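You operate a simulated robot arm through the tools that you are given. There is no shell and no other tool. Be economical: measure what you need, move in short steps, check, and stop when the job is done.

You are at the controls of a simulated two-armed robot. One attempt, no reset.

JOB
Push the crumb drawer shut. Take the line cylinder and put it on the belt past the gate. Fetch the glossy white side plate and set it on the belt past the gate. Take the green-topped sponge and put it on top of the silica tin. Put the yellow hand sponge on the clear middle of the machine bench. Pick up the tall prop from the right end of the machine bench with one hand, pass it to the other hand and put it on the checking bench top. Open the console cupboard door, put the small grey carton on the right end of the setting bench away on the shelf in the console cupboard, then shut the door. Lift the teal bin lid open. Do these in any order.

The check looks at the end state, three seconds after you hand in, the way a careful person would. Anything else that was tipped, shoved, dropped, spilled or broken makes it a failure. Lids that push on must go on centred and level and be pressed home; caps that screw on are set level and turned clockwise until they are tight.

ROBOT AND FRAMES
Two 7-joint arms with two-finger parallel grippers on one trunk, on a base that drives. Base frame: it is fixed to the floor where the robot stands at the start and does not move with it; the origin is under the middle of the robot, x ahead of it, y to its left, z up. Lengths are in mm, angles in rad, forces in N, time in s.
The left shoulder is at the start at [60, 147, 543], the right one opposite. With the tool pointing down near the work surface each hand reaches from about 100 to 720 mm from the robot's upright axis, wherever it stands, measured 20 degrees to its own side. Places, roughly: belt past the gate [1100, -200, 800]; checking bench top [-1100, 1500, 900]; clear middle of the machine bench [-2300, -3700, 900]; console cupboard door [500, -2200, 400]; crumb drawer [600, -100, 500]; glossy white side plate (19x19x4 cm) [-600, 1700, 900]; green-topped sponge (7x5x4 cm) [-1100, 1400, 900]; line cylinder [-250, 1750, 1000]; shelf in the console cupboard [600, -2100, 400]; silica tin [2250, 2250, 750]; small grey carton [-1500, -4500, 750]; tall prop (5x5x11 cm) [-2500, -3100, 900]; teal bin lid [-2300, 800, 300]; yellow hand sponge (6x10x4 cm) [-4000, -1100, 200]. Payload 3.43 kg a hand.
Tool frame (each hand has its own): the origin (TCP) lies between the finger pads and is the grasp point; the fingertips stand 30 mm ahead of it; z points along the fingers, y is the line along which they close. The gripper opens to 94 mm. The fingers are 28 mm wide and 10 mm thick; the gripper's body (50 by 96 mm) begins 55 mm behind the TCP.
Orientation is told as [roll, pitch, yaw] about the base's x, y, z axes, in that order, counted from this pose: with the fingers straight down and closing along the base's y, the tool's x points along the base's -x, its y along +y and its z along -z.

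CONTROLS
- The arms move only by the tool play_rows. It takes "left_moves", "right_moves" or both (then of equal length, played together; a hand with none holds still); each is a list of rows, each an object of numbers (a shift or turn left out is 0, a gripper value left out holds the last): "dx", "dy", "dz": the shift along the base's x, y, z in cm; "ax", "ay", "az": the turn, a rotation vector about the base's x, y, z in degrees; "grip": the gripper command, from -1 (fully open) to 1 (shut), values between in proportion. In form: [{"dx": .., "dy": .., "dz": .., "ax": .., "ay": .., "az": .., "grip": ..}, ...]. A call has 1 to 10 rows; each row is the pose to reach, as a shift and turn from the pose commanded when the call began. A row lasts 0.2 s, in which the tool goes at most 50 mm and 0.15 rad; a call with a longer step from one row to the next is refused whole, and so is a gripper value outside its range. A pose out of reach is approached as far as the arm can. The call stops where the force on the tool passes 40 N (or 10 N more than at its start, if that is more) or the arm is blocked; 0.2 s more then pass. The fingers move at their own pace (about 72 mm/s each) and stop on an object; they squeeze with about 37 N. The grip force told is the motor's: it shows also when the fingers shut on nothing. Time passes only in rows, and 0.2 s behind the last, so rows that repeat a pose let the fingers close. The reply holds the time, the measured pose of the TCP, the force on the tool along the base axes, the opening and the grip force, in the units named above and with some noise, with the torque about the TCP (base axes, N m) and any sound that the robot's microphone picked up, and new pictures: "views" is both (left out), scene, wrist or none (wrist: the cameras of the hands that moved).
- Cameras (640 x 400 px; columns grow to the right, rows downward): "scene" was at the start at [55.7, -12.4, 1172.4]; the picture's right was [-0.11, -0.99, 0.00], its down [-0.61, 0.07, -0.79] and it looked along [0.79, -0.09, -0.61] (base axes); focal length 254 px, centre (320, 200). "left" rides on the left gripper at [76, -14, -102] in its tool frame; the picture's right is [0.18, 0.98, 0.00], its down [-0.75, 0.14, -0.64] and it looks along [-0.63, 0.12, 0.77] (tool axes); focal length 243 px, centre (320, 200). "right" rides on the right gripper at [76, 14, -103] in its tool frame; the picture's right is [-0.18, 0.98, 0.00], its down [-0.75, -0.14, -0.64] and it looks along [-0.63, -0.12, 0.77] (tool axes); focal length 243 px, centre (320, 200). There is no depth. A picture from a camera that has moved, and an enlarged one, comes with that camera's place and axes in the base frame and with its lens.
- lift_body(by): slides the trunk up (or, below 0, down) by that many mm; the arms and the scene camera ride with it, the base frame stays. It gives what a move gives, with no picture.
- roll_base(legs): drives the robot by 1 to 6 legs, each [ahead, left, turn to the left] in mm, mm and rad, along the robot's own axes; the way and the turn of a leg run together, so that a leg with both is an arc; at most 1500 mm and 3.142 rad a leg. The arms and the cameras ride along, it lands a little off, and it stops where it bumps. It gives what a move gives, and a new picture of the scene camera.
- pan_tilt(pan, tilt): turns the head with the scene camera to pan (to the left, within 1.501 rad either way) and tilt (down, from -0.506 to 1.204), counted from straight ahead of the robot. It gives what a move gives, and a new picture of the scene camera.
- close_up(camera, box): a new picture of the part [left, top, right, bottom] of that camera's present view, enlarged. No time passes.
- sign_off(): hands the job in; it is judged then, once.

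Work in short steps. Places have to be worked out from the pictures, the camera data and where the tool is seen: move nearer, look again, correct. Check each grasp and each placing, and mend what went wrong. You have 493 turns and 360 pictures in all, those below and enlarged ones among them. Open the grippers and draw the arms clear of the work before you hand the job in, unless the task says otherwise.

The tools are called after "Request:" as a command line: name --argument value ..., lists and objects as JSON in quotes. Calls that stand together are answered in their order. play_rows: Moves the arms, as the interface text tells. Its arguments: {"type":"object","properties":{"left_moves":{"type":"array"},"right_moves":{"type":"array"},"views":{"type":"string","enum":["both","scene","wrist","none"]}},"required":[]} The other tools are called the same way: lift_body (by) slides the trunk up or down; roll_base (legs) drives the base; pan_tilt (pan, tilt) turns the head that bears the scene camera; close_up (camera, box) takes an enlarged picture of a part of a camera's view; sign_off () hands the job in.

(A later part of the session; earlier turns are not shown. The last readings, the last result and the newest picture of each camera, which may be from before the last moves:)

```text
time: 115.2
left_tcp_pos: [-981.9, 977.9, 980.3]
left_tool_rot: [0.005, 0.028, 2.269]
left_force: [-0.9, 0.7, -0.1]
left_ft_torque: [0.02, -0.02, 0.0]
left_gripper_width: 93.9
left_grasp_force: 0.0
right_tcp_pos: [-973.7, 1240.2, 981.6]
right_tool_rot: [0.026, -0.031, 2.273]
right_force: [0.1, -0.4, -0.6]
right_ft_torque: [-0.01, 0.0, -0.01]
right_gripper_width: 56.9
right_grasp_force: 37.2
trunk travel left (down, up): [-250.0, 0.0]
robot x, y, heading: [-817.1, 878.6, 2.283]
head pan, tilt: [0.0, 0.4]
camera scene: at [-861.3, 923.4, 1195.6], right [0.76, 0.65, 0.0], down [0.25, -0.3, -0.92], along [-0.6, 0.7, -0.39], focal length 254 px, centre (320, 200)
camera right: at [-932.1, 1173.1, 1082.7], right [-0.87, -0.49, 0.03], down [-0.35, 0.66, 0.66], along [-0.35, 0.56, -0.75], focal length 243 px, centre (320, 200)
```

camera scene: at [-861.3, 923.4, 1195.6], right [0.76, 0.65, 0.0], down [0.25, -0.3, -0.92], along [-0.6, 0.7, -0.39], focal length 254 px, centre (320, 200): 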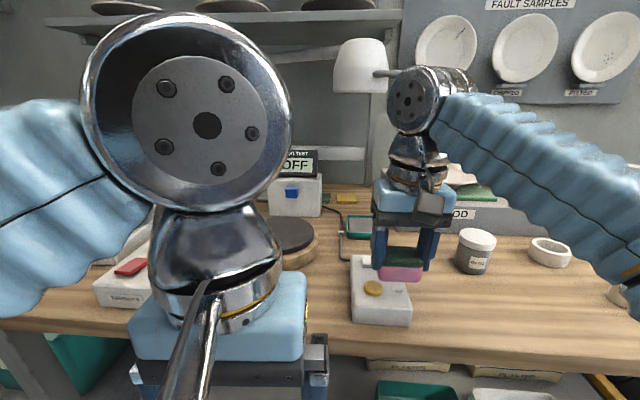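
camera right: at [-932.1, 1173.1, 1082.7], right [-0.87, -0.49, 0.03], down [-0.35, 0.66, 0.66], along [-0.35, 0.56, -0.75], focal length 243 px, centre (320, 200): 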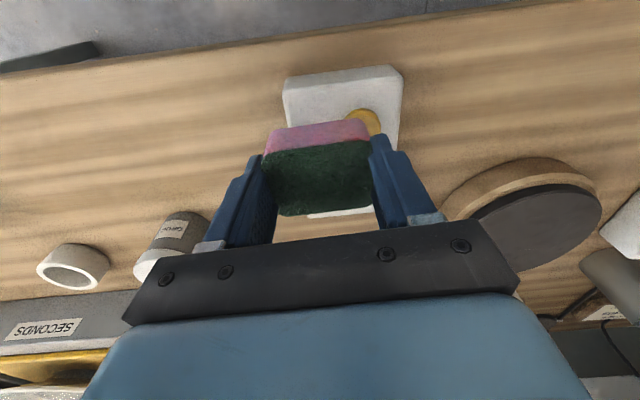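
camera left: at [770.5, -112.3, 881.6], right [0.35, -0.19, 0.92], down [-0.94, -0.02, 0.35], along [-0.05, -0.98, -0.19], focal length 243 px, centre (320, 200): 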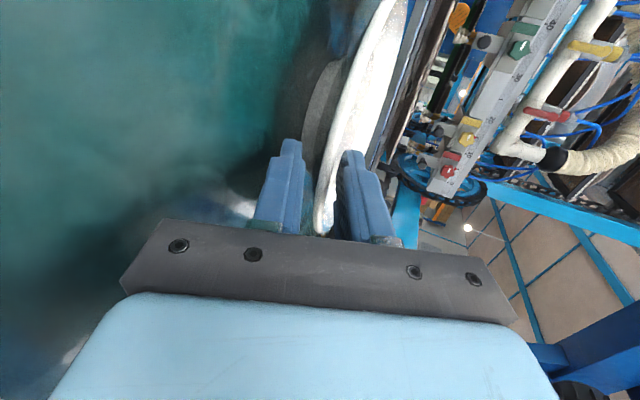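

Sponge held. I back off and head toward the silica tin around [2250, 2250].

Request:
roll_base --legs '[[-400, 0, 0], [0, 0, -1.74], [1500, 0, 0]]'

Request:
play_rows --left_moves '[{"dz": -5}, {"dz": -10}, {"dz": -15}, {"dz": -20}, {"dz": -25}]' --views "scene"

```text
time: 128.9
left_tcp_pos: [849.0, 1470.2, 979.3]
left_tool_rot: [0.005, 0.029, 0.525]
left_force: [-1.1, -1.0, 0.7]
left_ft_torque: [0.01, 0.01, -0.01]
left_gripper_width: 94.0
left_grasp_force: 0.0
right_tcp_pos: [1106.0, 1417.1, 982.4]
right_tool_rot: [0.025, -0.031, 0.526]
right_force: [0.2, -0.1, 0.1]
right_ft_torque: [-0.01, 0.02, 0.01]
right_gripper_width: 57.0
right_grasp_force: 37.1
trunk travel left (down, up): [-250.0, 0.0]
robot x, y, heading: [723.4, 1327.3, 0.532]
head pan, tilt: [0.0, 0.4]
camera scene: at [776.5, 1357.9, 1195.6], right [0.51, -0.86, 0.0], down [-0.34, -0.2, -0.92], along [0.79, 0.47, -0.39], focal length 254 px, centre (320, 200)
```

scene: 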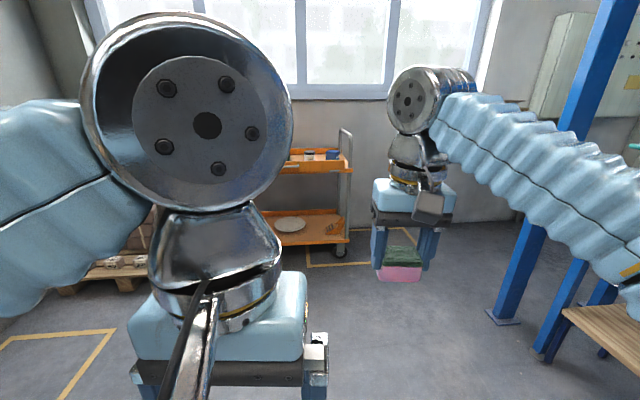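

```text
time: 130.1
left_tcp_pos: [848.3, 1471.2, 727.6]
left_tool_rot: [0.003, 0.027, 0.524]
left_force: [0.3, 0.2, 0.1]
left_ft_torque: [0.01, 0.02, 0.0]
left_gripper_width: 94.0
left_grasp_force: 0.1
right_tcp_pos: [1105.5, 1417.9, 982.2]
right_tool_rot: [0.026, -0.032, 0.527]
right_force: [-0.8, 0.3, -0.1]
right_ft_torque: [-0.01, -0.01, 0.01]
right_gripper_width: 56.9
right_grasp_force: 37.0
trunk travel left (down, up): [-250.0, 0.0]
robot x, y, heading: [723.1, 1332.7, 0.533]
head pan, tilt: [0.0, 0.4]
camera scene: at [776.5, 1357.9, 1195.7], right [0.51, -0.86, 0.0], down [-0.34, -0.2, -0.92], along [0.79, 0.47, -0.39], focal length 254 px, centre (320, 200)
```

scene: 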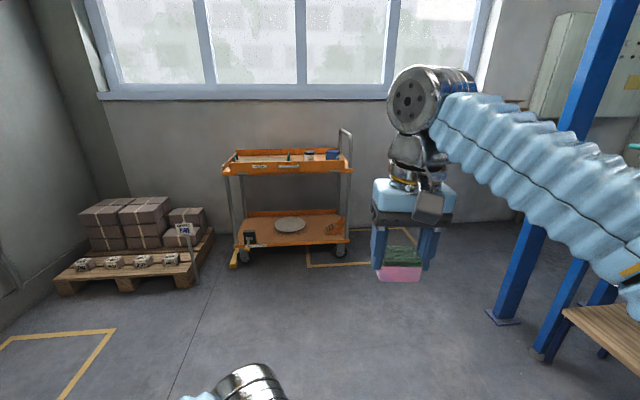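

Request:
close_up --camera "scene" --box '[210, 120, 360, 280]'

```text
2.50 times, centred on (285, 200) of scene
camera zoom: at [776.5, 1357.9, 1195.7], right [0.51, -0.86, 0.0], down [-0.34, -0.2, -0.92], along [0.79, 0.47, -0.39], focal length 635 px, centre (408, 200)
```

zoom: 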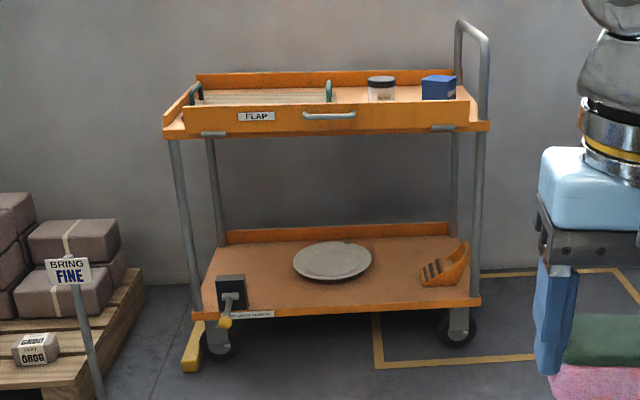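

The orange trolley carries the tin (jar with dark lid or blue box). I drive closer, square to it, to tell which.

Request:
roll_base --legs '[[0, 0, 0.064], [1100, -60, 0]]'

Request:
close_up --camera "scene" --box '[200, 120, 440, 270]'

```text
time: 136.3
left_tcp_pos: [1804.5, 2064.4, 727.8]
left_tool_rot: [0.006, 0.027, 0.59]
left_force: [0.1, 0.3, 0.1]
left_ft_torque: [-0.03, 0.01, 0.0]
left_gripper_width: 94.2
left_grasp_force: 0.1
right_tcp_pos: [2064.5, 2028.6, 983.0]
right_tool_rot: [0.026, -0.031, 0.593]
right_force: [-0.5, 0.1, -0.7]
right_ft_torque: [0.02, 0.02, 0.0]
right_gripper_width: 56.8
right_grasp_force: 37.4
trunk travel left (down, up): [-250.0, 0.0]
robot x, y, heading: [1690.9, 1912.8, 0.599]
head pan, tilt: [0.0, 0.4]
camera scene: at [1740.0, 1946.8, 1195.6], right [0.56, -0.83, 0.0], down [-0.32, -0.22, -0.92], along [0.76, 0.52, -0.39], focal length 254 px, centre (320, 200)
```

scene: 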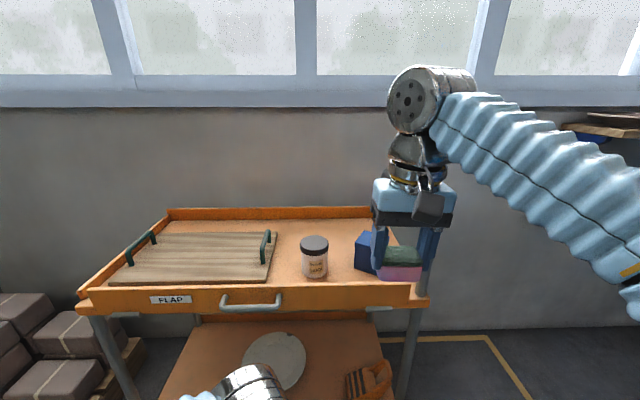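

```text
2.67 times, centred on (320, 195) of scene
camera zoom: at [1740.0, 1946.8, 1195.6], right [0.56, -0.83, 0.0], down [-0.32, -0.22, -0.92], along [0.76, 0.52, -0.39], focal length 678 px, centre (320, 213)
```

zoom: 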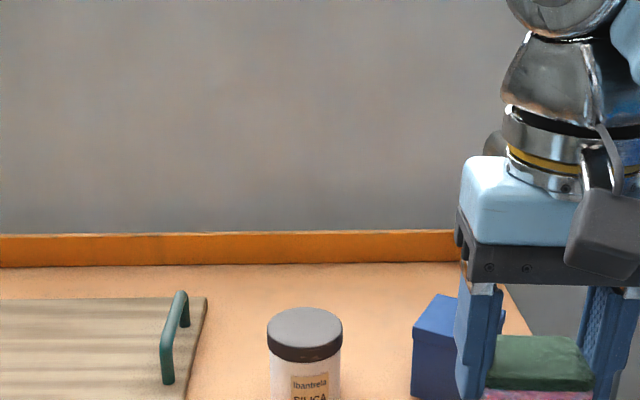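

It's labelled SILICA; its lid top is about [2213, 2290, 826]. I drive 120 mm closer and 70 mm left.

Request:
roll_base --legs '[[120, 70, 0]]'

Request:
close_up --camera "scene" --box '[260, 210, 460, 310]'

```text
time: 137.6
left_tcp_pos: [1862.8, 2188.4, 727.3]
left_tool_rot: [0.006, 0.029, 0.592]
left_force: [0.6, -0.4, 0.0]
left_ft_torque: [0.03, 0.03, -0.03]
left_gripper_width: 93.9
left_grasp_force: 0.1
right_tcp_pos: [2123.1, 2152.5, 982.3]
right_tool_rot: [0.028, -0.033, 0.593]
right_force: [0.0, -1.1, -0.1]
right_ft_torque: [0.02, 0.01, 0.0]
right_gripper_width: 56.6
right_grasp_force: 37.3
trunk travel left (down, up): [-250.0, 0.0]
robot x, y, heading: [1742.6, 2038.6, 0.599]
head pan, tilt: [0.0, 0.4]
camera scene: at [1797.1, 2071.9, 1195.6], right [0.56, -0.83, 0.0], down [-0.32, -0.22, -0.92], along [0.76, 0.52, -0.39], focal length 254 px, centre (320, 200)
```

scene: 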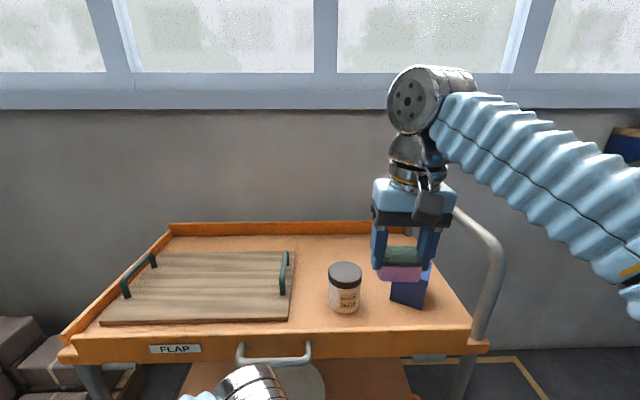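

```text
3.20 times, centred on (360, 260) of scene
camera zoom: at [1797.1, 2071.9, 1195.6], right [0.56, -0.83, 0.0], down [-0.32, -0.22, -0.92], along [0.76, 0.52, -0.39], focal length 813 px, centre (192, 8)
```

zoom: 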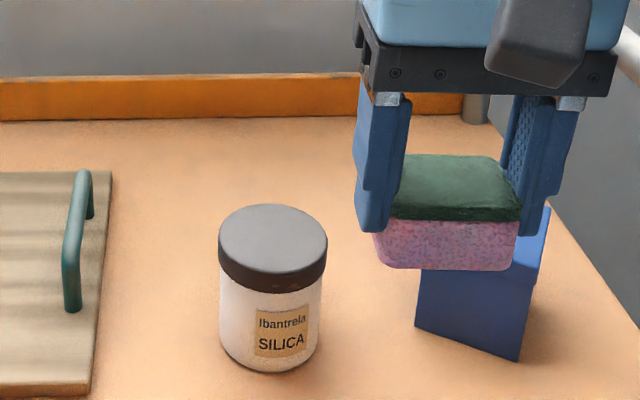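

Lid consistent at [2210, 2287, 826]. I move the sponge above it.

Request:
play_rows --right_moves '[{"dx": 2.2, "dy": 3.4, "dz": -0.5}, {"dx": 4.4, "dy": 6.7, "dz": -1.5}, {"dx": 6.6, "dy": 10.1, "dz": -3}, {"dx": 8.7, "dy": 13.4, "dz": -5}, {"dx": 8.7, "dy": 13.4, "dz": -7.5}]' --views "both"

Request:
close_up --camera "scene" --box '[260, 210, 460, 310]'

```text
time: 138.8
left_tcp_pos: [1863.5, 2190.4, 728.8]
left_tool_rot: [0.004, 0.028, 0.591]
left_force: [0.5, 0.1, 0.0]
left_ft_torque: [-0.01, -0.04, -0.02]
left_gripper_width: 94.0
left_grasp_force: 0.0
right_tcp_pos: [2208.5, 2287.9, 905.6]
right_tool_rot: [0.026, -0.028, 0.592]
right_force: [0.1, 0.5, -0.5]
right_ft_torque: [0.0, 0.01, 0.0]
right_gripper_width: 56.7
right_grasp_force: 36.9
trunk travel left (down, up): [-250.0, 0.0]
robot x, y, heading: [1744.3, 2040.7, 0.596]
head pan, tilt: [0.0, 0.4]
camera scene: at [1797.4, 2072.5, 1195.6], right [0.56, -0.83, 0.0], down [-0.32, -0.22, -0.92], along [0.76, 0.52, -0.39], focal length 254 px, centre (320, 200)
camera right: at [2136.6, 2254.3, 1005.7], right [-0.4, 0.92, 0.03], down [0.7, 0.28, 0.66], along [0.6, 0.28, -0.75], focal length 243 px, centre (320, 200)
```

scene: 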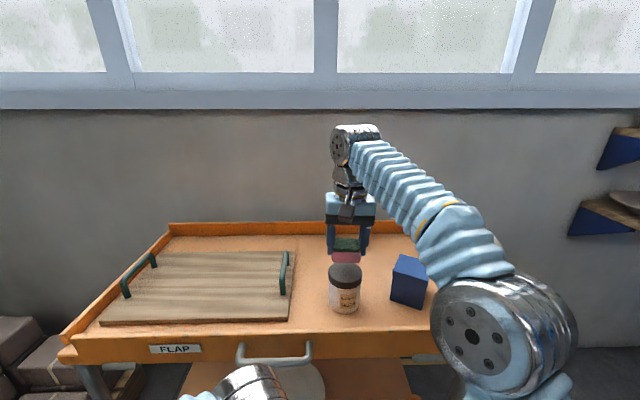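
right: 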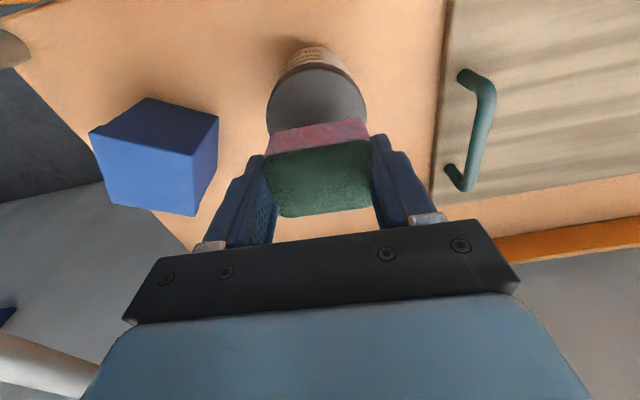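

```text
3.20 times, centred on (360, 260) of scene
camera zoom: at [1797.4, 2072.5, 1195.6], right [0.56, -0.83, 0.0], down [-0.32, -0.22, -0.92], along [0.76, 0.52, -0.39], focal length 813 px, centre (192, 8)
```

zoom: 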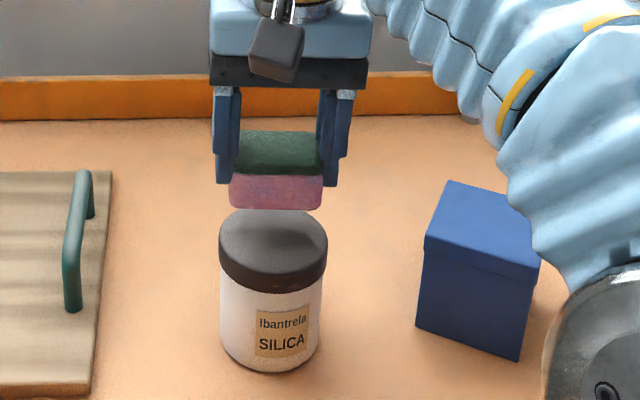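

Slight shift back (~5 mm), then lower toward contact.

Request:
play_rows --right_moves '[{"dx": -0.5, "dy": -0.35, "dz": -1}, {"dx": -0.5, "dy": -0.35, "dz": -1.9}]' --views "wrist"

Request:
close_up --camera "scene" --box '[290, 220, 410, 310]'

```text
time: 139.4
left_tcp_pos: [1860.4, 2189.3, 727.1]
left_tool_rot: [0.005, 0.029, 0.592]
left_force: [-0.4, 0.1, 0.0]
left_ft_torque: [-0.03, 0.01, 0.0]
left_gripper_width: 94.1
left_grasp_force: 0.2
right_tcp_pos: [2204.6, 2283.6, 886.5]
right_tool_rot: [0.025, -0.033, 0.594]
right_force: [0.0, 0.0, 0.8]
right_ft_torque: [0.03, -0.01, 0.01]
right_gripper_width: 57.1
right_grasp_force: 36.7
trunk travel left (down, up): [-250.0, 0.0]
robot x, y, heading: [1746.0, 2038.7, 0.598]
head pan, tilt: [0.0, 0.4]
camera right: at [2131.8, 2250.5, 987.7], right [-0.4, 0.92, 0.03], down [0.7, 0.28, 0.66], along [0.6, 0.29, -0.75], focal length 243 px, centre (320, 200)
```

right: 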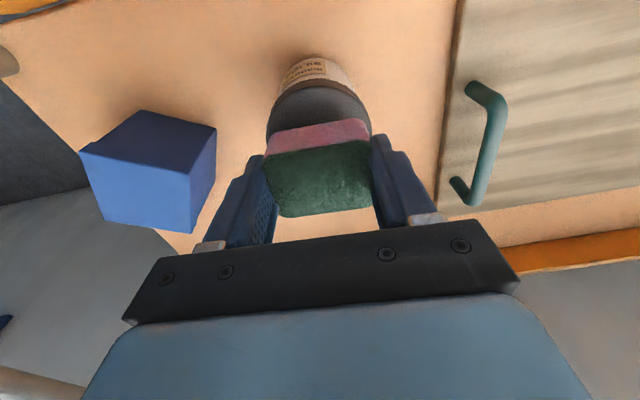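

```text
4.44 times, centred on (350, 265) of scene
camera zoom: at [1797.2, 2072.1, 1195.6], right [0.56, -0.83, 0.0], down [-0.32, -0.22, -0.92], along [0.76, 0.52, -0.39], focal length 1130 px, centre (187, -89)
```

zoom: 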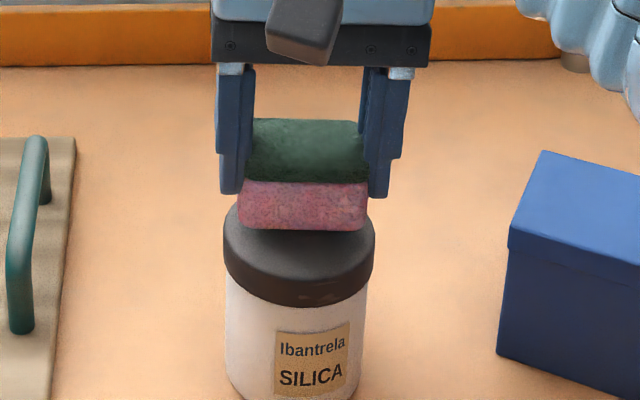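

Laterally centred. Lower in small steps until contact.

Request:
play_rows --right_moves '[{"dz": -0.4}, {"dz": -0.8}, {"dz": -1.1}]' --views "none"

Request:
close_up --camera "scene" --box '[290, 220, 410, 310]'

```text
time: 140.2
left_tcp_pos: [1860.6, 2188.8, 727.7]
left_tool_rot: [0.005, 0.026, 0.59]
left_force: [0.9, -0.7, -0.2]
left_ft_torque: [-0.01, -0.02, 0.04]
left_gripper_width: 94.0
left_grasp_force: 0.1
right_tcp_pos: [2204.7, 2283.5, 875.7]
right_tool_rot: [0.027, -0.033, 0.594]
right_force: [0.2, 0.3, -0.2]
right_ft_torque: [0.04, -0.03, 0.02]
right_gripper_width: 57.2
right_grasp_force: 37.4
trunk travel left (down, up): [-250.0, 0.0]
robot x, y, heading: [1745.4, 2040.0, 0.598]
head pan, tilt: [0.0, 0.4]
```

```text
4.44 times, centred on (350, 265) of scene
camera zoom: at [1797.2, 2072.1, 1195.6], right [0.56, -0.83, 0.0], down [-0.32, -0.22, -0.92], along [0.76, 0.52, -0.39], focal length 1130 px, centre (187, -89)
```

zoom: 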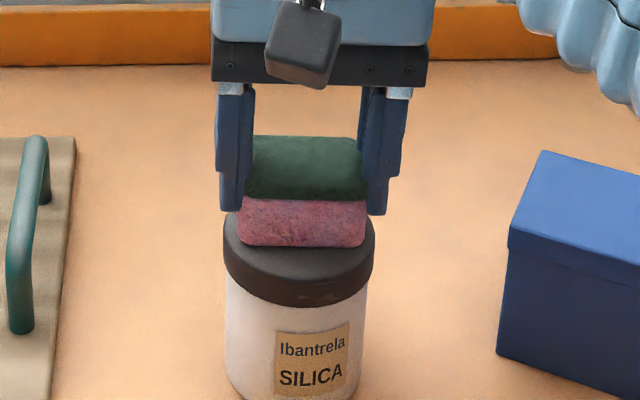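

Still free; a few mm more.

Request:
play_rows --right_moves '[{"dz": -0.25}, {"dz": -0.5}, {"dz": -0.7}]' --views "none"

Request:
close_up --camera "scene" --box '[290, 220, 410, 310]'

```text
time: 141.0
left_tcp_pos: [1861.5, 2188.6, 728.4]
left_tool_rot: [0.005, 0.027, 0.591]
left_force: [-0.6, 0.7, -0.6]
left_ft_torque: [-0.03, 0.01, -0.02]
left_gripper_width: 93.9
left_grasp_force: 0.1
right_tcp_pos: [2203.2, 2283.6, 874.2]
right_tool_rot: [0.034, -0.042, 0.592]
right_force: [-0.7, 0.7, 17.3]
right_ft_torque: [-0.37, -0.03, -0.01]
right_gripper_width: 57.0
right_grasp_force: 37.4
trunk travel left (down, up): [-250.0, 0.0]
robot x, y, heading: [1749.3, 2039.5, 0.605]
head pan, tilt: [0.0, 0.4]
stopped in row 3 (right hand): the force on the tool passed its limit at 42 N (the readings are from after the stop); the commanded pose is now the measured one
```

```text
4.44 times, centred on (350, 265) of scene
camera zoom: at [1796.2, 2071.7, 1195.5], right [0.56, -0.83, 0.0], down [-0.32, -0.22, -0.92], along [0.76, 0.52, -0.39], focal length 1130 px, centre (187, -89)
```

zoom: 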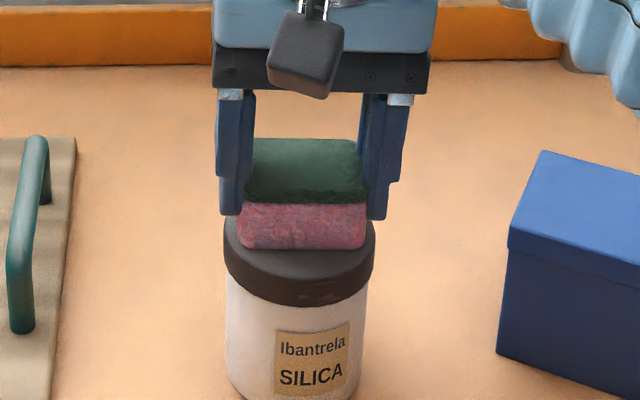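

Seated, but the sponge sits ~12 mm too far back on the lid. I lift 5 mm, move 11 mm toward the robot, and set it down again.

Request:
play_rows --right_moves '[{"dz": 0.5}, {"dx": -0.9, "dy": -0.6, "dz": 0.5}, {"dx": -0.9, "dy": -0.6, "dz": 0.2}, {"dx": -0.9, "dy": -0.6, "dz": 0.0}]' --views "none"

Request:
close_up --camera "scene" --box '[290, 220, 410, 310]'

```text
time: 142.0
left_tcp_pos: [1861.0, 2188.3, 727.9]
left_tool_rot: [0.005, 0.027, 0.594]
left_force: [-0.9, -0.5, 0.1]
left_ft_torque: [0.0, -0.02, -0.01]
left_gripper_width: 93.9
left_grasp_force: 0.1
right_tcp_pos: [2195.7, 2277.5, 874.1]
right_tool_rot: [0.035, -0.043, 0.591]
right_force: [1.3, 1.3, 19.8]
right_ft_torque: [-0.27, -0.13, 0.04]
right_gripper_width: 56.9
right_grasp_force: 36.9
trunk travel left (down, up): [-250.0, 0.0]
robot x, y, heading: [1744.3, 2042.3, 0.603]
head pan, tilt: [0.0, 0.4]
```

```text
4.44 times, centred on (350, 265) of scene
camera zoom: at [1796.4, 2071.7, 1196.0], right [0.56, -0.83, 0.0], down [-0.32, -0.22, -0.92], along [0.76, 0.52, -0.39], focal length 1130 px, centre (187, -89)
```

zoom: 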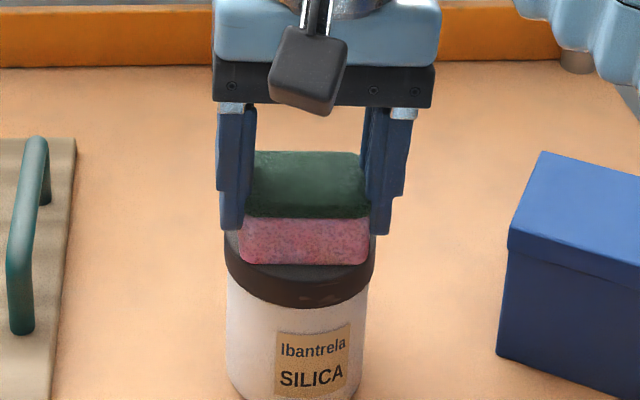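

Centred now. Ease, release, and rise.

Request:
play_rows --right_moves '[{"dz": 0.15}, {"dz": 0.15, "grip": 0}, {"dz": 0.15, "grip": -0.6}, {"dz": 0.15, "grip": -0.6}, {"dz": 3, "grip": -0.6}, {"dz": 6, "grip": -0.6}]' --views "scene"

Request:
close_up --camera "scene" --box '[290, 220, 410, 310]'

```text
time: 143.4
left_tcp_pos: [1861.4, 2189.8, 728.0]
left_tool_rot: [0.004, 0.029, 0.593]
left_force: [-0.3, -0.3, 0.6]
left_ft_torque: [0.01, 0.0, 0.01]
left_gripper_width: 94.1
left_grasp_force: 0.1
right_tcp_pos: [2196.9, 2278.5, 931.0]
right_tool_rot: [0.029, -0.036, 0.592]
right_force: [0.8, 0.0, 0.0]
right_ft_torque: [-0.01, -0.01, 0.0]
right_gripper_width: 75.3
right_grasp_force: 0.0
trunk travel left (down, up): [-250.0, 0.0]
robot x, y, heading: [1746.2, 2039.0, 0.598]
head pan, tilt: [0.0, 0.4]
camera scene: at [1797.3, 2072.1, 1195.5], right [0.56, -0.83, 0.0], down [-0.32, -0.22, -0.92], along [0.76, 0.52, -0.39], focal length 254 px, centre (320, 200)
```

scene: 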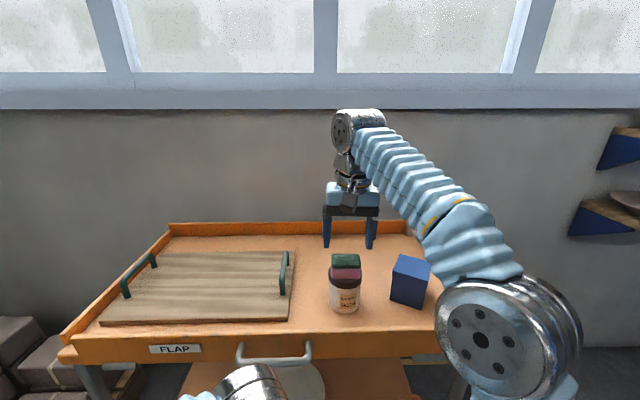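

```text
4.44 times, centred on (350, 265) of scene
camera zoom: at [1797.3, 2072.1, 1195.5], right [0.56, -0.83, 0.0], down [-0.32, -0.22, -0.92], along [0.76, 0.52, -0.39], focal length 1130 px, centre (187, -89)
```

zoom: 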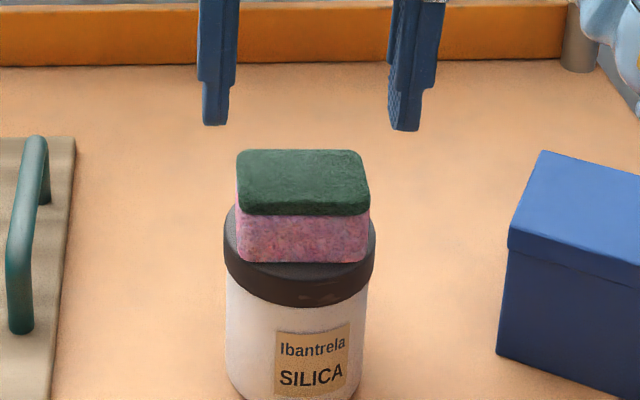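

Sponge done. Retract the right hand, back off and head for the teal bin.

Request:
play_rows --right_moves '[{"dx": -1.8, "dy": -3.1, "dz": 1.5}, {"dx": -3.7, "dy": -6.2, "dz": 3}, {"dx": -5.5, "dy": -9.4, "dz": 4.5}, {"dx": -7.4, "dy": -12.6, "dz": 5}]' --views "none"

Request:
roll_base --legs '[[-400, 0, 0], [0, 0, 3.1], [1500, 0, 0], [1400, 0, 0]]'

Request:
play_rows --right_moves '[{"dz": -5, "grip": -1}, {"dz": -10}, {"dz": -15}, {"dz": -20}, {"dz": -25}]' --views "scene"

```text
time: 144.4
left_tcp_pos: [1861.8, 2190.0, 728.9]
left_tool_rot: [0.003, 0.028, 0.592]
left_force: [-0.4, -0.6, -1.1]
left_ft_torque: [-0.03, 0.0, 0.01]
left_gripper_width: 93.9
left_grasp_force: 0.1
right_tcp_pos: [2121.7, 2153.1, 982.8]
right_tool_rot: [0.03, -0.039, 0.593]
right_force: [0.1, -0.1, -1.3]
right_ft_torque: [0.02, 0.03, 0.0]
right_gripper_width: 75.2
right_grasp_force: 0.0
trunk travel left (down, up): [-250.0, 0.0]
robot x, y, heading: [1746.5, 2037.3, 0.599]
head pan, tilt: [0.0, 0.4]
```

```text
time: 167.9
left_tcp_pos: [-1224.1, 159.5, 727.9]
left_tool_rot: [0.005, 0.027, -2.614]
left_force: [0.3, -0.7, 1.0]
left_ft_torque: [0.01, -0.01, 0.02]
left_gripper_width: 94.1
left_grasp_force: 0.0
right_tcp_pos: [-1481.0, 211.7, 983.2]
right_tool_rot: [0.031, -0.038, -2.612]
right_force: [0.5, 0.7, 0.3]
right_ft_torque: [-0.01, 0.01, 0.0]
right_gripper_width: 75.2
right_grasp_force: 0.1
trunk travel left (down, up): [-250.0, 0.0]
robot x, y, heading: [-1098.1, 301.1, -2.607]
head pan, tilt: [0.0, 0.4]
camera scene: at [-1153.2, 266.9, 1195.6], right [-0.51, 0.86, 0.0], down [0.33, 0.2, -0.92], along [-0.79, -0.47, -0.39], focal length 254 px, centre (320, 200)
```

scene: 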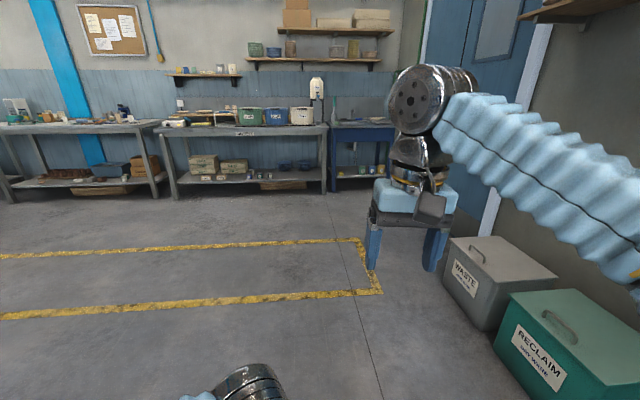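

```text
time: 169.1
left_tcp_pos: [-1224.0, 160.4, 729.3]
left_tool_rot: [0.006, 0.029, -2.615]
left_force: [0.2, 0.4, 0.2]
left_ft_torque: [-0.03, 0.01, 0.01]
left_gripper_width: 93.7
left_grasp_force: 0.0
right_tcp_pos: [-1480.9, 211.5, 732.2]
right_tool_rot: [0.031, -0.038, -2.614]
right_force: [0.3, 0.7, 0.4]
right_ft_torque: [0.0, 0.02, -0.01]
right_gripper_width: 94.1
right_grasp_force: 0.1
trunk travel left (down, up): [-250.0, 0.0]
robot x, y, heading: [-1100.5, 305.3, -2.605]
head pan, tilt: [0.0, 0.4]
camera scene: at [-1153.1, 266.9, 1195.7], right [-0.51, 0.86, 0.0], down [0.33, 0.2, -0.92], along [-0.79, -0.47, -0.39], focal length 254 px, centre (320, 200)
```

scene: 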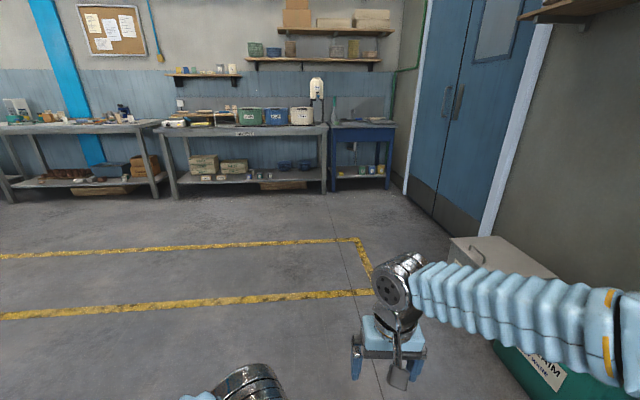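

The RECLAIM bin is the teal one; its handle lies near the front of the lid. I turn to face it squarely and look down at it.

Request:
roll_base --legs '[[0, 0, -1.448], [0, 612, 0], [250, 0, 0]]'

Request:
pan_tilt --pan 0 --tilt 0.7

```text
time: 177.5
left_tcp_pos: [-1884.8, 232.1, 728.0]
left_tool_rot: [0.004, 0.028, 2.22]
left_force: [-0.6, 0.4, 0.9]
left_ft_torque: [0.03, -0.02, 0.04]
left_gripper_width: 93.8
left_grasp_force: 0.0
right_tcp_pos: [-1865.5, 494.9, 732.3]
right_tool_rot: [0.033, -0.038, 2.223]
right_force: [0.1, 0.2, -1.4]
right_ft_torque: [-0.02, 0.02, -0.03]
right_gripper_width: 94.0
right_grasp_force: 0.0
trunk travel left (down, up): [-250.0, 0.0]
robot x, y, heading: [-1725.0, 124.0, 2.232]
head pan, tilt: [0.0, 0.4]
camera scene: at [-1767.7, 172.4, 1195.6], right [0.79, 0.61, 0.0], down [0.24, -0.31, -0.92], along [-0.56, 0.73, -0.39], focal length 254 px, centre (320, 200)
```

scene: 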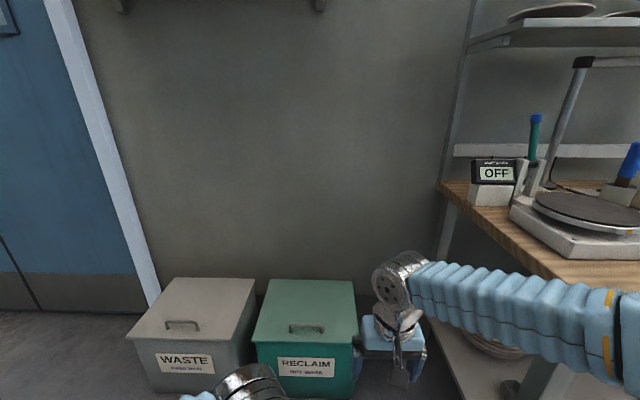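

```text
time: 178.3
left_tcp_pos: [-1884.9, 232.7, 728.3]
left_tool_rot: [0.005, 0.028, 2.219]
left_force: [1.3, -0.3, -0.3]
left_ft_torque: [-0.02, -0.02, 0.0]
left_gripper_width: 94.0
left_grasp_force: 0.0
right_tcp_pos: [-1865.0, 494.6, 732.1]
right_tool_rot: [0.031, -0.038, 2.222]
right_force: [0.9, 0.2, -1.1]
right_ft_torque: [0.01, 0.0, -0.03]
right_gripper_width: 94.2
right_grasp_force: 0.1
trunk travel left (down, up): [-250.0, 0.0]
robot x, y, heading: [-1730.2, 126.7, 2.227]
head pan, tilt: [0.0, 0.7]
camera scene: at [-1763.1, 166.5, 1168.8], right [0.79, 0.61, 0.0], down [0.39, -0.51, -0.77], along [-0.47, 0.61, -0.64], focal length 254 px, centre (320, 200)
```

scene: 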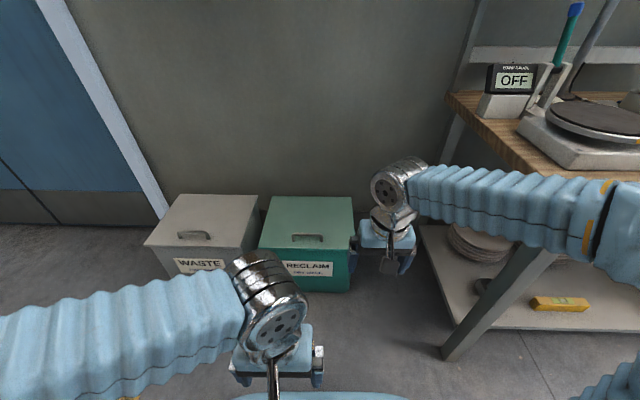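

Request:
close_up --camera "scene" --box '[230, 170, 380, 310]'

```text
2.86 times, centred on (305, 240) of scene
camera zoom: at [-1763.1, 166.5, 1168.8], right [0.79, 0.61, 0.0], down [0.39, -0.51, -0.77], along [-0.47, 0.61, -0.64], focal length 726 px, centre (363, 86)
```

zoom: 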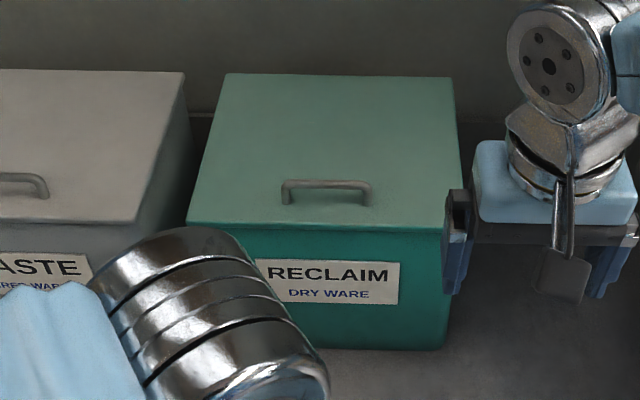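

Lid top is z≈335, handle bar ≈[-2250, 710, 375]. I'll grip the bar with the left hand pitched 45°, so I move the right hand out of the way, lower the trunk, and rotate the left hand.

Request:
play_rows --right_moves '[{"dx": 3, "dy": 0, "dz": 4}, {"dx": 6, "dy": 0, "dz": 8}, {"dx": 9, "dy": 0, "dz": 12}, {"dx": 12, "dy": 0, "dz": 16}, {"dx": 13, "dy": 0, "dz": 20}, {"dx": 13, "dy": 0, "dz": 24}]' --left_moves '[{"dx": -2.4, "dy": 3.2, "dz": 0, "ax": 0.53, "ay": 4.11, "az": -7.07}, {"dx": -4.8, "dy": 6.3, "dz": 0, "ax": 1.06, "ay": 8.22, "az": -14.1}, {"dx": -7.2, "dy": 9.5, "dz": 0, "ax": 1.59, "ay": 12.3, "az": -21.2}, {"dx": -8, "dy": 10.5, "dz": 0, "ax": 2.12, "ay": 16.4, "az": -28.3}, {"dx": -9, "dy": 11.8, "dz": 0, "ax": 2.65, "ay": 20.6, "az": -35.4}, {"dx": -9, "dy": 11.8, "dz": 0, "ax": 3.17, "ay": 24.7, "az": -42.4}]' --views "none"

Request:
play_rows --left_moves '[{"ax": 0.53, "ay": 4.11, "az": -7.07}, {"ax": 1.06, "ay": 8.22, "az": -14.1}, {"ax": 1.59, "ay": 12.3, "az": -21.2}, {"ax": 2.12, "ay": 16.4, "az": -28.3}, {"ax": 2.65, "ay": 20.6, "az": -35.4}, {"ax": 3.17, "ay": 24.7, "az": -42.4}]' --views "none"

Request:
lift_body --by -240

Request:
pan_tilt --pan 0 --tilt 0.55

```text
time: 179.7
left_tcp_pos: [-1974.6, 350.7, 729.5]
left_tool_rot: [0.401, -0.137, 1.445]
left_force: [0.3, -0.7, -0.5]
left_ft_torque: [0.01, 0.01, 0.03]
left_gripper_width: 94.0
left_grasp_force: 0.1
right_tcp_pos: [-1733.7, 493.4, 974.1]
right_tool_rot: [0.033, -0.039, 2.223]
right_force: [0.8, 0.6, 0.3]
right_ft_torque: [-0.01, 0.0, 0.04]
right_gripper_width: 93.9
right_grasp_force: 0.1
trunk travel left (down, up): [-250.0, 0.0]
robot x, y, heading: [-1729.1, 127.4, 2.23]
head pan, tilt: [0.0, 0.7]
```

```text
time: 181.1
left_tcp_pos: [-1977.1, 350.1, 728.7]
left_tool_rot: [0.793, 0.026, 0.669]
left_force: [0.1, 0.4, -0.2]
left_ft_torque: [-0.01, -0.01, -0.01]
left_gripper_width: 94.0
left_grasp_force: 0.0
right_tcp_pos: [-1734.0, 492.5, 973.0]
right_tool_rot: [0.032, -0.039, 2.222]
right_force: [0.8, -0.1, 0.4]
right_ft_torque: [0.0, -0.03, -0.01]
right_gripper_width: 94.0
right_grasp_force: 0.1
trunk travel left (down, up): [-250.0, 0.0]
robot x, y, heading: [-1729.5, 125.5, 2.229]
head pan, tilt: [0.0, 0.7]
```

```text
time: 183.6
left_tcp_pos: [-1975.2, 350.0, 488.8]
left_tool_rot: [0.793, 0.027, 0.674]
left_force: [-0.1, -0.3, 0.9]
left_ft_torque: [0.0, -0.04, -0.01]
left_gripper_width: 94.1
left_grasp_force: 0.1
right_tcp_pos: [-1733.4, 493.2, 733.8]
right_tool_rot: [0.032, -0.038, 2.22]
right_force: [-0.1, 0.0, 0.4]
right_ft_torque: [-0.01, 0.0, 0.02]
right_gripper_width: 93.8
right_grasp_force: 0.0
trunk travel left (down, up): [-10.0, 240.0]
robot x, y, heading: [-1728.3, 123.4, 2.23]
head pan, tilt: [0.0, 0.7]
```

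```text
time: 184.3
left_tcp_pos: [-1975.5, 350.7, 488.7]
left_tool_rot: [0.792, 0.025, 0.675]
left_force: [-0.8, 0.0, -0.4]
left_ft_torque: [0.01, 0.01, -0.03]
left_gripper_width: 94.1
left_grasp_force: 0.1
right_tcp_pos: [-1733.0, 492.3, 733.5]
right_tool_rot: [0.03, -0.038, 2.222]
right_force: [-0.6, 0.5, 0.5]
right_ft_torque: [0.0, 0.01, 0.04]
right_gripper_width: 94.1
right_grasp_force: 0.1
trunk travel left (down, up): [-10.0, 240.0]
robot x, y, heading: [-1728.3, 121.8, 2.231]
head pan, tilt: [0.0, 0.55]
camera scene: at [-1766.1, 170.3, 941.8], right [0.79, 0.61, 0.0], down [0.32, -0.41, -0.85], along [-0.52, 0.67, -0.52], focal length 254 px, centre (320, 200)
```

scene: 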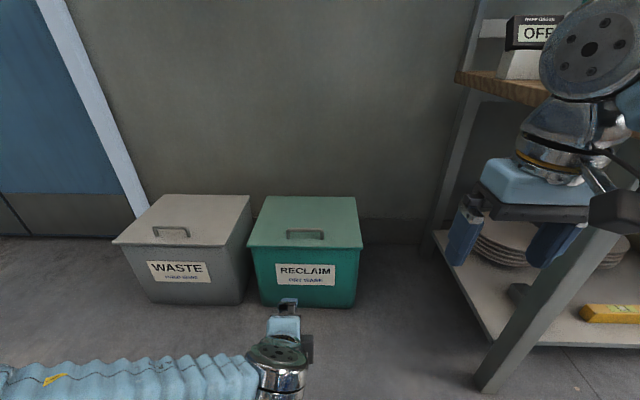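

The bench corner is to my right, so I'll drive in with an offset to the left. First a zoom on the handle for a better fix.

Request:
close_up --camera "scene" --box '[230, 180, 390, 300]'

Request:
roll_base --legs '[[0, 120, 0], [300, 0, 0]]'

Request:
close_up --camera "left" --box '[0, 0, 640, 400]'

```text
3.33 times, centred on (310, 240) of scene
camera zoom: at [-1766.1, 170.3, 941.8], right [0.79, 0.61, 0.0], down [0.32, -0.41, -0.85], along [-0.52, 0.67, -0.52], focal length 847 px, centre (353, 67)
```

zoom: 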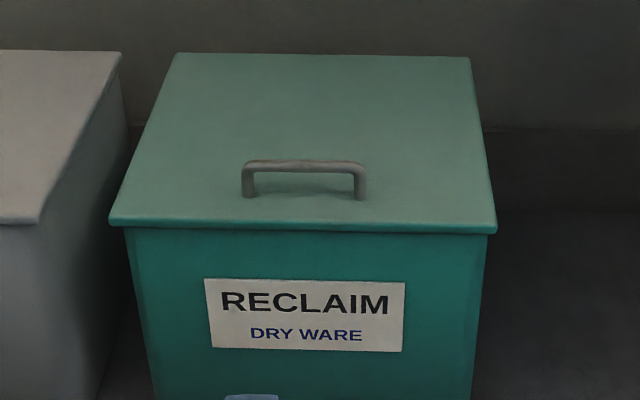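

```text
time: 187.2
left_tcp_pos: [-2255.1, 508.7, 488.4]
left_tool_rot: [0.79, 0.024, 0.68]
left_force: [0.4, -0.8, 0.2]
left_ft_torque: [0.01, 0.02, -0.01]
left_gripper_width: 94.2
left_grasp_force: 0.1
right_tcp_pos: [-2015.5, 655.1, 733.7]
right_tool_rot: [0.031, -0.038, 2.232]
right_force: [0.4, 0.0, 0.6]
right_ft_torque: [0.01, 0.01, 0.02]
right_gripper_width: 93.9
right_grasp_force: 0.1
trunk travel left (down, up): [-10.0, 240.0]
robot x, y, heading: [-2007.9, 287.2, 2.238]
head pan, tilt: [0.0, 0.55]
camera scene: at [-2044.6, 331.5, 941.9], right [0.79, 0.62, 0.0], down [0.32, -0.41, -0.85], along [-0.53, 0.67, -0.52], focal length 254 px, centre (320, 200)
```

scene: 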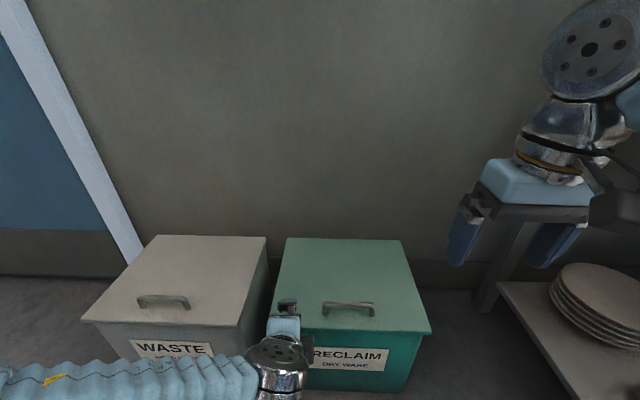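

```text
1.00 times, centred on (320, 200) of left (not enlarged: the box is as wide or as high as the picture)
camera zoom: at [-2261.2, 398.2, 551.7], right [-0.56, 0.43, 0.7], down [0.82, 0.21, 0.53], along [0.09, 0.88, -0.47], focal length 243 px, centre (320, 200)
```

zoom: 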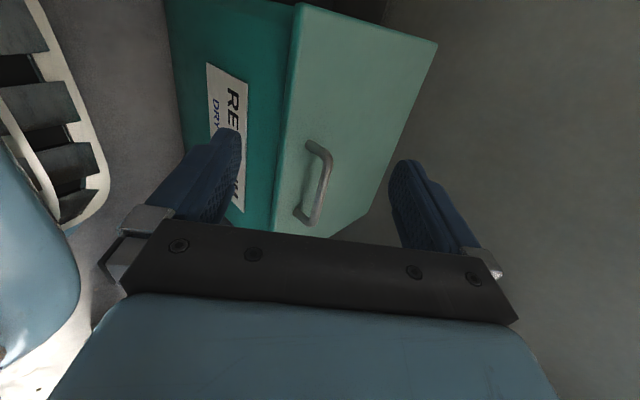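

Handle bar refined to ≈[-2257, 720, 358]. A straight-down grip across the bar is better; I rotate the left hand to vertical (closing front-to-back) and look down at my base clearance.

Request:
play_rows --left_moves '[{"ax": -7.1, "ay": -5.56}, {"ax": -14.2, "ay": -11.1}, {"ax": -21.2, "ay": -16.7}, {"ax": -28.3, "ay": -22.2}, {"ax": -35.4, "ay": -27.8}]' --views "none"

Request:
pan_tilt --pan -0.15 --tilt 1.1

```text
refused: row 1 steps farther than a row can; nothing moved
```

```text
time: 188.1
left_tcp_pos: [-2255.3, 509.9, 488.8]
left_tool_rot: [0.79, 0.024, 0.681]
left_force: [-0.6, 0.3, 0.1]
left_ft_torque: [-0.01, -0.02, 0.0]
left_gripper_width: 94.0
left_grasp_force: 0.1
right_tcp_pos: [-2014.4, 654.5, 734.5]
right_tool_rot: [0.032, -0.038, 2.229]
right_force: [0.0, 1.4, 0.1]
right_ft_torque: [0.04, 0.04, 0.0]
right_gripper_width: 93.9
right_grasp_force: 0.1
trunk travel left (down, up): [-10.0, 240.0]
robot x, y, heading: [-2006.9, 289.6, 2.237]
head pan, tilt: [-0.15, 1.1]
camera scene: at [-2020.3, 315.8, 898.8], right [0.87, 0.49, 0.0], down [0.44, -0.77, -0.45], along [-0.22, 0.4, -0.89], focal length 254 px, centre (320, 200)
```

scene: 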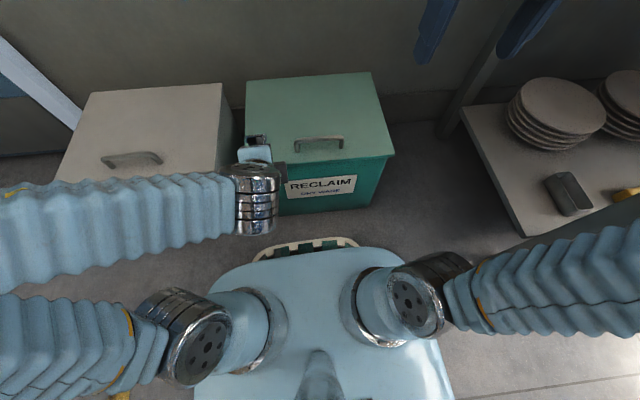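

Base front is ~250–280 mm ahead; bin front is 450 mm ahead, so I can drive ~105 mm. First rotate the hand (smaller steps).

Request:
play_rows --left_moves '[{"ax": -5.9, "ay": -4.63}, {"ax": -11.8, "ay": -9.26}, {"ax": -17.7, "ay": -13.9}, {"ax": -23.6, "ay": -18.5}, {"ax": -29.5, "ay": -23.2}, {"ax": -35.4, "ay": -27.8}]' --views "none"

Request:
roll_base --legs '[[105, 0, 0]]'

Request:
close_up --camera "left" --box '[0, 0, 640, 400]'

```text
time: 189.5
left_tcp_pos: [-2255.5, 509.7, 489.0]
left_tool_rot: [0.004, 0.028, 0.658]
left_force: [0.3, 0.1, -0.1]
left_ft_torque: [-0.01, 0.01, 0.0]
left_gripper_width: 94.0
left_grasp_force: 0.0
right_tcp_pos: [-2015.3, 654.7, 733.7]
right_tool_rot: [0.031, -0.039, 2.231]
right_force: [0.8, -0.3, -0.8]
right_ft_torque: [-0.01, -0.01, 0.0]
right_gripper_width: 94.0
right_grasp_force: 0.1
trunk travel left (down, up): [-10.0, 240.0]
robot x, y, heading: [-2007.2, 288.3, 2.239]
head pan, tilt: [-0.15, 1.1]
```

```text
time: 190.7
left_tcp_pos: [-2321.3, 591.4, 488.0]
left_tool_rot: [0.004, 0.03, 0.658]
left_force: [-0.1, -0.6, 0.7]
left_ft_torque: [-0.04, -0.03, 0.02]
left_gripper_width: 94.1
left_grasp_force: 0.1
right_tcp_pos: [-2078.8, 737.6, 732.7]
right_tool_rot: [0.032, -0.038, 2.228]
right_force: [0.5, -0.2, 0.1]
right_ft_torque: [0.0, 0.03, -0.02]
right_gripper_width: 94.0
right_grasp_force: 0.1
trunk travel left (down, up): [-10.0, 240.0]
robot x, y, heading: [-2072.7, 368.1, 2.24]
head pan, tilt: [-0.15, 1.1]
camera scene: at [-2085.4, 398.6, 898.8], right [0.87, 0.49, 0.0], down [0.44, -0.77, -0.45], along [-0.22, 0.39, -0.89], focal length 254 px, centre (320, 200)
```

scene: 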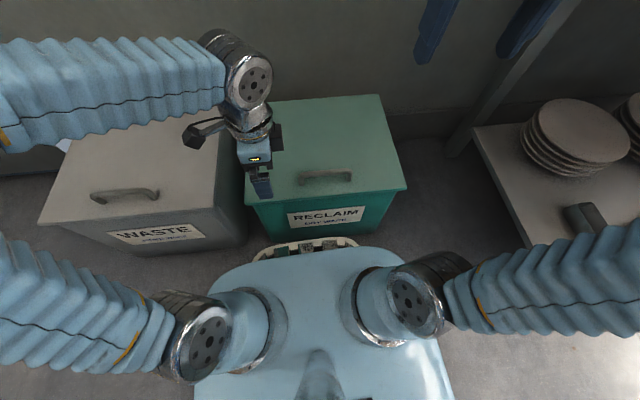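

```text
1.00 times, centred on (320, 200) of left (not enlarged: the box is as wide or as high as the picture)
camera zoom: at [-2369.7, 536.0, 592.2], right [-0.75, 0.66, 0.01], down [0.53, 0.58, 0.62], along [0.41, 0.47, -0.78], focal length 243 px, centre (320, 200)
```

zoom: 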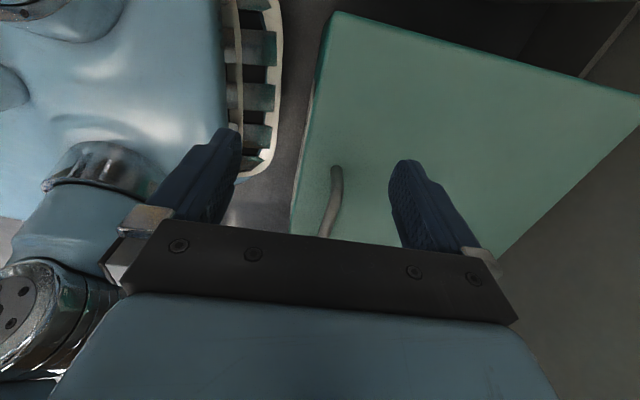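

The views give the bar ~128 mm to the right and ~40 mm ahead of the left TCP. I move over it and partly down, then look again.

Request:
play_rows --left_moves '[{"dx": 2.6, "dy": 3.6, "dz": 0}, {"dx": 5.2, "dy": 7.3, "dz": 0}, {"dx": 7.7, "dy": 10.9, "dz": -1}, {"dx": 7.7, "dy": 10.9, "dz": -4}]' --views "both"

```text
time: 191.7
left_tcp_pos: [-2241.3, 703.3, 448.3]
left_tool_rot: [0.008, 0.028, 0.661]
left_force: [0.3, -0.5, 0.3]
left_ft_torque: [0.04, -0.01, -0.02]
left_gripper_width: 94.1
left_grasp_force: 0.1
right_tcp_pos: [-2079.5, 737.9, 733.6]
right_tool_rot: [0.032, -0.038, 2.229]
right_force: [1.0, 0.2, 0.1]
right_ft_torque: [0.03, -0.02, 0.03]
right_gripper_width: 93.8
right_grasp_force: 0.1
trunk travel left (down, up): [-10.0, 240.0]
robot x, y, heading: [-2071.1, 374.9, 2.239]
head pan, tilt: [-0.15, 1.1]
camera scene: at [-2085.4, 398.5, 898.8], right [0.87, 0.49, 0.0], down [0.44, -0.77, -0.45], along [-0.22, 0.39, -0.89], focal length 254 px, centre (320, 200)
camera left: at [-2290.0, 646.0, 552.1], right [-0.75, 0.66, 0.01], down [0.53, 0.58, 0.62], along [0.41, 0.47, -0.78], focal length 243 px, centre (320, 200)
```

scene: 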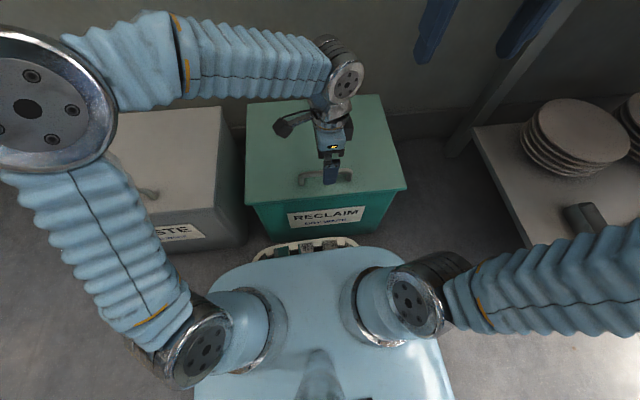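
left: 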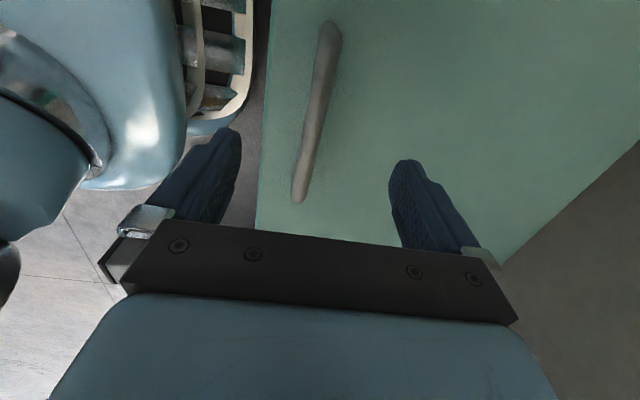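

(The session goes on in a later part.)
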